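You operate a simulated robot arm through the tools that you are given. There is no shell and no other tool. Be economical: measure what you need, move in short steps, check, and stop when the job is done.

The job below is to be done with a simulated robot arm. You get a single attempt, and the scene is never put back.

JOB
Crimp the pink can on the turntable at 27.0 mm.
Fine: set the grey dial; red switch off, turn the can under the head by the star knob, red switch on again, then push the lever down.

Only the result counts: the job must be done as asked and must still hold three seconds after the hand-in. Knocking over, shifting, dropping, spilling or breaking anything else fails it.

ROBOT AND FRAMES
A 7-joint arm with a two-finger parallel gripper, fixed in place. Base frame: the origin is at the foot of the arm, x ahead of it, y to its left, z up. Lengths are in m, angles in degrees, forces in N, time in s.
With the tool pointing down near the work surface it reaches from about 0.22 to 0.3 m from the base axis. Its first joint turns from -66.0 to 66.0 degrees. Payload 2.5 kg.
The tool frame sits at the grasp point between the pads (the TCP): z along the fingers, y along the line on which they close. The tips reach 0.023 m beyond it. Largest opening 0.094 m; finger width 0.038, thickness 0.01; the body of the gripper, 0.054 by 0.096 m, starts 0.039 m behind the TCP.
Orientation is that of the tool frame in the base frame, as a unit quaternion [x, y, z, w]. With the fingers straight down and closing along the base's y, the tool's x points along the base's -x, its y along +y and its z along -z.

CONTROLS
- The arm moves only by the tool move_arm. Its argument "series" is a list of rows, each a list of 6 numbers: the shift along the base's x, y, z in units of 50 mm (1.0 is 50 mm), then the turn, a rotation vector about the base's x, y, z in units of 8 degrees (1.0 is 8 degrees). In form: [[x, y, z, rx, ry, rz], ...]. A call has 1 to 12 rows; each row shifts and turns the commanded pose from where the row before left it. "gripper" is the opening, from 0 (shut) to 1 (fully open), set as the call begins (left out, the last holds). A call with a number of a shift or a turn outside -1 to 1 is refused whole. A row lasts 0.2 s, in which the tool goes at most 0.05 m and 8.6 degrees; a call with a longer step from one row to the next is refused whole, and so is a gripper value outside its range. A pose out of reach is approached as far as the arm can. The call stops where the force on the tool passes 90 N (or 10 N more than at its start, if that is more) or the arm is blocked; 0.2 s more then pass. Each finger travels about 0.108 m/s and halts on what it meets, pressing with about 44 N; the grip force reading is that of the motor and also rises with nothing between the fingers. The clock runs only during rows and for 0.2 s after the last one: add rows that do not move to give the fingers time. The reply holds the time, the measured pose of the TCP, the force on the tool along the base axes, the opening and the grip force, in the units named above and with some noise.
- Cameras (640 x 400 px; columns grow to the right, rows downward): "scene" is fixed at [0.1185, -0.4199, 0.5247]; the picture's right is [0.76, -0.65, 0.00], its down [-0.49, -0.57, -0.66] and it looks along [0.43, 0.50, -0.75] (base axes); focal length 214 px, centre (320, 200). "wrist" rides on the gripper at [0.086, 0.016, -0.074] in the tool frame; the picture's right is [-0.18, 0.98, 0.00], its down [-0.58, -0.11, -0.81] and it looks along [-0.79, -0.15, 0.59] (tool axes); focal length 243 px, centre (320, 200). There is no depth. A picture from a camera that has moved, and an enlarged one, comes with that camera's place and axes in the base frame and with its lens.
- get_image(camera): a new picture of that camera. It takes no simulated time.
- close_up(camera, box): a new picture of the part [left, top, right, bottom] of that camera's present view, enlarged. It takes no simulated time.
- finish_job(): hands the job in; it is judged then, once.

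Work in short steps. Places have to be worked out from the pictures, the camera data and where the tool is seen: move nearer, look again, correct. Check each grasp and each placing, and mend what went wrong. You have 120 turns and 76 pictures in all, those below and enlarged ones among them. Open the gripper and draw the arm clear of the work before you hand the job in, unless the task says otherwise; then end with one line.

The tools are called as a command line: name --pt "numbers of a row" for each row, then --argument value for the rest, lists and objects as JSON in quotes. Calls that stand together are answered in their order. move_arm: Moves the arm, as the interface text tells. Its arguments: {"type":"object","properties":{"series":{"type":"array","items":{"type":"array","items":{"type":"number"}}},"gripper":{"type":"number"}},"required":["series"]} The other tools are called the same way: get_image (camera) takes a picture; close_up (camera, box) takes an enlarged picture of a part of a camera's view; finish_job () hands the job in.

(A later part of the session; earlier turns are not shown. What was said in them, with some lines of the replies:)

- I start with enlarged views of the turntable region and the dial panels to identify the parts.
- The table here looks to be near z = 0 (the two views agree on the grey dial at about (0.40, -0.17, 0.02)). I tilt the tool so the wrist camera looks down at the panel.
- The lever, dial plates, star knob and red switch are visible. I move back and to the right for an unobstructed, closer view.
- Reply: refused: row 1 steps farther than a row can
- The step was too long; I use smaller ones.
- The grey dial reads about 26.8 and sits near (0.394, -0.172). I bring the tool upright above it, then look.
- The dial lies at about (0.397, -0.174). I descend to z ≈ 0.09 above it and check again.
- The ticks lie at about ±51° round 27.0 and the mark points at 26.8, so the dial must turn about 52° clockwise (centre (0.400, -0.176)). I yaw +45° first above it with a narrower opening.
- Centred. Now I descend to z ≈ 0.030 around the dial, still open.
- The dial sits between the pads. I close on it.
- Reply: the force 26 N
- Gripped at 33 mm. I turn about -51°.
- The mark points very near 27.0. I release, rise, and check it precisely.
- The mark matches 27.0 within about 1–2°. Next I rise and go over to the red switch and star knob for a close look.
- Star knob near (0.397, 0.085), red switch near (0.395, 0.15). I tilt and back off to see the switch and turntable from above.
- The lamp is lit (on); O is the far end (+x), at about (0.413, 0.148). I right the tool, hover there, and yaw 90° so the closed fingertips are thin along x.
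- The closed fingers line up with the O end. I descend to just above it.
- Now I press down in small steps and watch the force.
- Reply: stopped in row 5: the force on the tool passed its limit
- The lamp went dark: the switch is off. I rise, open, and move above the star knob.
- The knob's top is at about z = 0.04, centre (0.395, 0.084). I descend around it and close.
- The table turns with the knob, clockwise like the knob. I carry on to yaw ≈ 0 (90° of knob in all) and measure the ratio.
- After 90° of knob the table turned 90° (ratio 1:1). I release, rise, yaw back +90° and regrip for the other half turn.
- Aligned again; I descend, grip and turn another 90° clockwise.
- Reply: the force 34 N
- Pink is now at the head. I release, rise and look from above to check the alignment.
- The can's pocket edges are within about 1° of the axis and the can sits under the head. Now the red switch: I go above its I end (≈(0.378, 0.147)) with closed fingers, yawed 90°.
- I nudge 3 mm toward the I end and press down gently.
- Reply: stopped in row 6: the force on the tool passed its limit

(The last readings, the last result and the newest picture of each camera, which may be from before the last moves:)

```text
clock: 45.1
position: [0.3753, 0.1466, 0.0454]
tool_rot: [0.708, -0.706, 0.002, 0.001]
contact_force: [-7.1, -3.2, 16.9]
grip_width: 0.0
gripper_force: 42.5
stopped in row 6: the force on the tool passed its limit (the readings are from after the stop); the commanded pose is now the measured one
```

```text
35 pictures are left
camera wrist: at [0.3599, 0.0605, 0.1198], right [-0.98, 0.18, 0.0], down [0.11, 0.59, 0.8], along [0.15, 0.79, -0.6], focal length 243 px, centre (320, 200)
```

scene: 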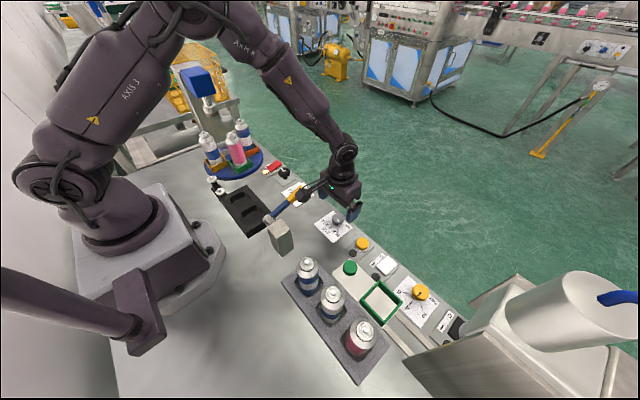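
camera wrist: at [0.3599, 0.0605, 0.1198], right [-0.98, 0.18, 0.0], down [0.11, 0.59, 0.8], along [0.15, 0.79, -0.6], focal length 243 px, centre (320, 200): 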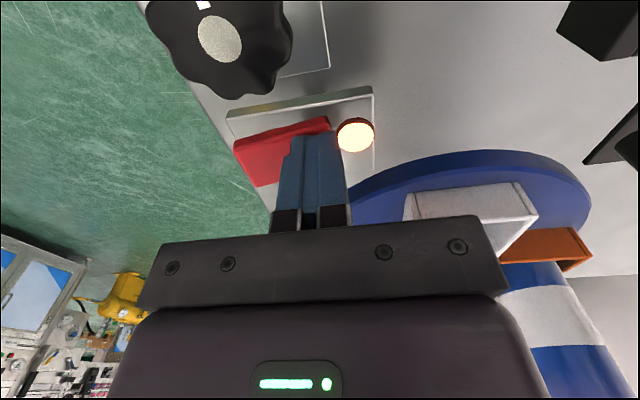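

The lamp is lit again. I rise and move above the lever's yellow end (≈(0.335, -0.088), top z ≈ 0.12).

move_arm --pt "0 0 0.8 0 0 0" --pt "0 0 0.8 0 0 0" --pt "0 0 0.8 0 0 0" --pt "0 0 0.7 0 0 0" --pt "-0.13 -0.784 0 0 0 0" --pt "-0.13 -0.784 0 0 0 0" --pt "-0.13 -0.784 0 0 0 0" --pt "-0.13 -0.784 0 0 0 0" --pt "-0.13 -0.784 0 0 0 0" --pt "-0.13 -0.784 0 0 0 0" --pt "0 0 0 0 0 0"

get_image --camera "wrist"

close_up --camera "scene" --box '[160, 80, 400, 270]'

```text
clock: 47.5
position: [0.3367, -0.0883, 0.1993]
tool_rot: [0.708, -0.706, 0.001, 0.002]
contact_force: [0.4, 0.7, 0.2]
grip_width: 0.0
gripper_force: 42.1
```

```text
34 pictures are left
camera wrist: at [0.3205, -0.1748, 0.2739], right [-0.98, 0.18, 0.0], down [0.11, 0.59, 0.8], along [0.15, 0.79, -0.59], focal length 243 px, centre (320, 200)
```

wrist: 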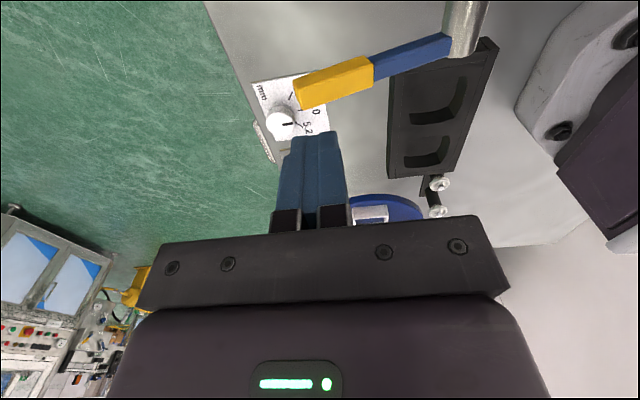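

```text
2.11 times, centred on (280, 175) of scene
camera zoom: at [0.1185, -0.4199, 0.5247], right [0.76, -0.65, 0.0], down [-0.49, -0.57, -0.66], along [0.43, 0.5, -0.75], focal length 452 px, centre (404, 253)
```

zoom: 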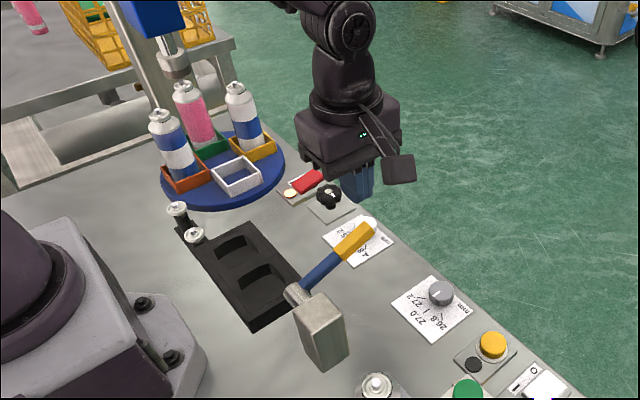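

The fingers are above the yellow grip. I descend to near contact and begin pushing.

move_arm --pt "0 0 -0.5 0 0 0" --pt "0 0 -0.5 0 0 0" --pt "0 0 -0.2 0 0 0" --pt "0 0 -0.2 0 0 0" --pt "0 0 -0.2 0 0 0" --pt "0 0 -0.2 0 0 0" --pt "0 0 -0.2 0 0 0" --pt "0 0 0 0 0 0"

close_up --camera "scene" --box '[160, 80, 400, 270]'

```text
clock: 49.3
position: [0.3364, -0.0881, 0.0987]
tool_rot: [0.708, -0.706, 0.002, 0.0]
contact_force: [5.0, -1.1, 4.9]
grip_width: 0.0001
gripper_force: 42.2
```

```text
2.11 times, centred on (280, 175) of scene
camera zoom: at [0.1185, -0.4199, 0.5247], right [0.76, -0.65, 0.0], down [-0.49, -0.57, -0.66], along [0.43, 0.5, -0.75], focal length 452 px, centre (404, 253)
```

zoom: 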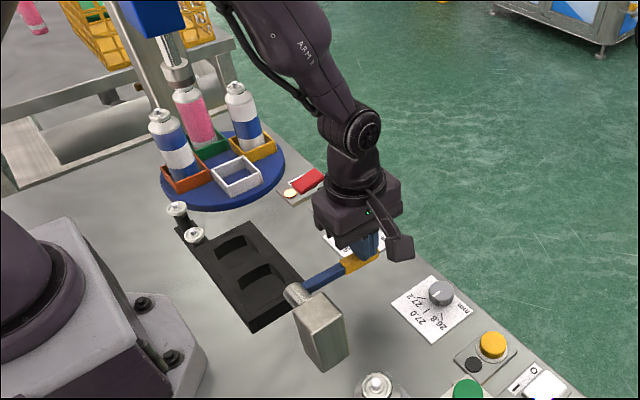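

The lever is moving and the head has come down. I keep pushing in small steps.

move_arm --pt "0 0 -0.2 0 0 0" --pt "-0.04 0 -0.2 0 0 0" --pt "-0.06 0 -0.2 0 0 0" --pt "0 0 0 0 0 0"

close_up --camera "scene" --box '[160, 80, 400, 270]'

get_image --camera "wrist"

```text
clock: 50.0
position: [0.3361, -0.0887, 0.0859]
tool_rot: [0.708, -0.706, 0.005, 0.003]
contact_force: [-33.9, 10.2, 181.6]
grip_width: 0.0001
gripper_force: 42.7
stopped in row 3: the force on the tool passed its limit (the readings are from after the stop); the commanded pose is now the measured one
```

```text
2.11 times, centred on (280, 175) of scene
camera zoom: at [0.1182, -0.4198, 0.5248], right [0.76, -0.65, 0.0], down [-0.49, -0.57, -0.66], along [0.43, 0.5, -0.75], focal length 452 px, centre (404, 253)
```

zoom: 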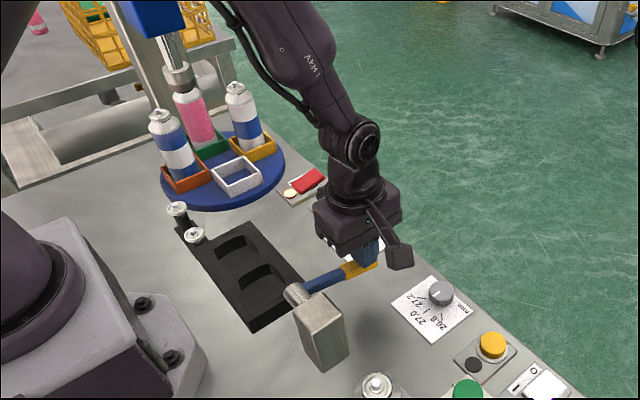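

```text
30 pictures are left
camera wrist: at [0.3205, -0.1745, 0.1606], right [-0.98, 0.18, 0.0], down [0.1, 0.59, 0.8], along [0.15, 0.79, -0.6], focal length 243 px, centre (320, 200)
```

wrist: 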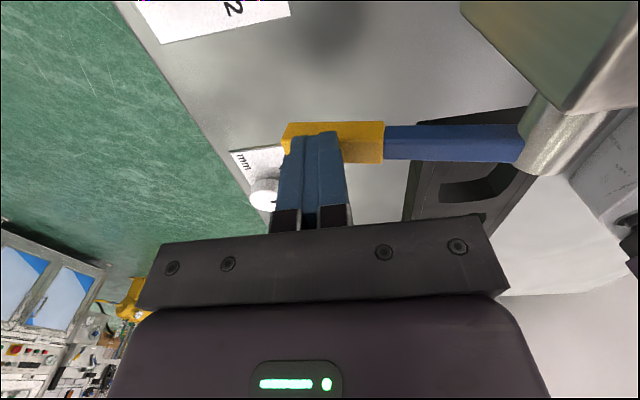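

The lever met a hard stop (about horizontal–slightly down). I check the head against the can and whether any lamp or mark changed.

close_up --camera "scene" --box '[205, 60, 285, 160]'

```text
4.00 times, centred on (245, 110) of scene
camera zoom: at [0.1182, -0.4198, 0.5248], right [0.76, -0.65, 0.0], down [-0.49, -0.57, -0.66], along [0.43, 0.5, -0.75], focal length 858 px, centre (620, 560)
```

zoom: 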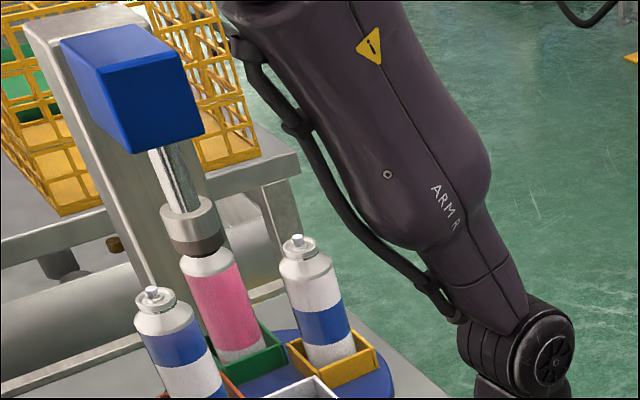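

The head sits squarely down on the pink can. I lift off the lever and check the result.

move_arm --pt "0 0 0.3 0 0 0" --pt "0 0 0.5 0 0 0" --pt "0 0 0.6 0 0 0" --pt "0 0 0.8 0 0 0" --pt "0 0 0.8 0 0 0" --pt "0 0 0.8 0 0 0" --pt "0 0 0 0 0 0" --gripper 0.5

close_up --camera "scene" --box '[180, 70, 380, 250]'

close_up --camera "scene" --box '[205, 80, 265, 160]'

```text
clock: 51.6
position: [0.3357, -0.0868, 0.273]
tool_rot: [0.708, -0.706, 0.003, 0.003]
contact_force: [-0.4, -0.7, -1.2]
grip_width: 0.0471
gripper_force: 0.0
```

```text
2.22 times, centred on (280, 160) of scene
camera zoom: at [0.1185, -0.4199, 0.5247], right [0.76, -0.65, 0.0], down [-0.49, -0.57, -0.66], along [0.43, 0.5, -0.75], focal length 477 px, centre (409, 289)
```

zoom: 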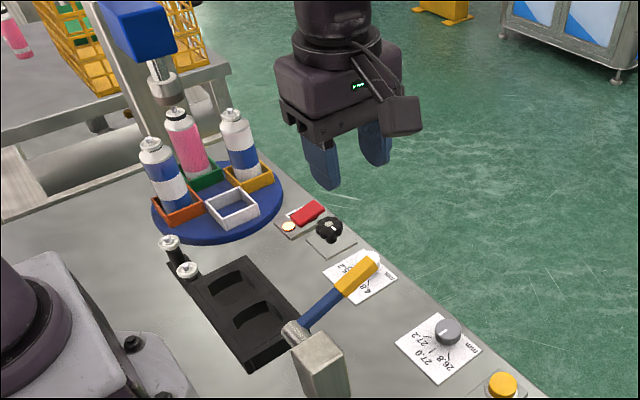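

```text
5.00 times, centred on (235, 120) of scene
camera zoom: at [0.1185, -0.4199, 0.5247], right [0.76, -0.65, 0.0], down [-0.49, -0.57, -0.66], along [0.43, 0.5, -0.75], focal length 1072 px, centre (745, 600)
```

zoom: 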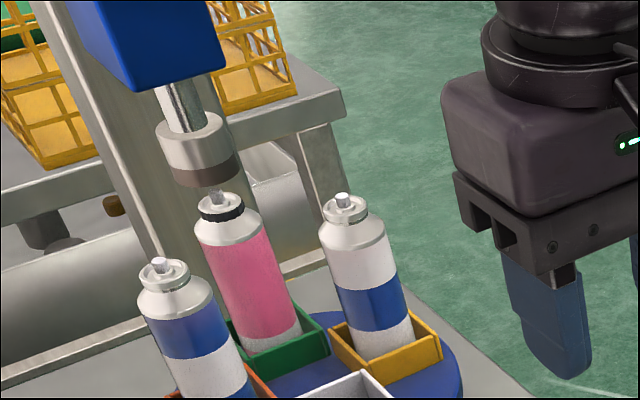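

The pink can's collar now shows a dark crimp ring, the lever has sprung back, the red lamp is lit and the dial still reads 27.0. The gripper is open and clear, so I hand in.

finish_job

```text
The job is handed in.
```

The pink can was crimped with the grey dial at 27.0 mm (read to within about 1–2°). Its collar now shows a dark ring, the red switch is back on, and the arm is clear.
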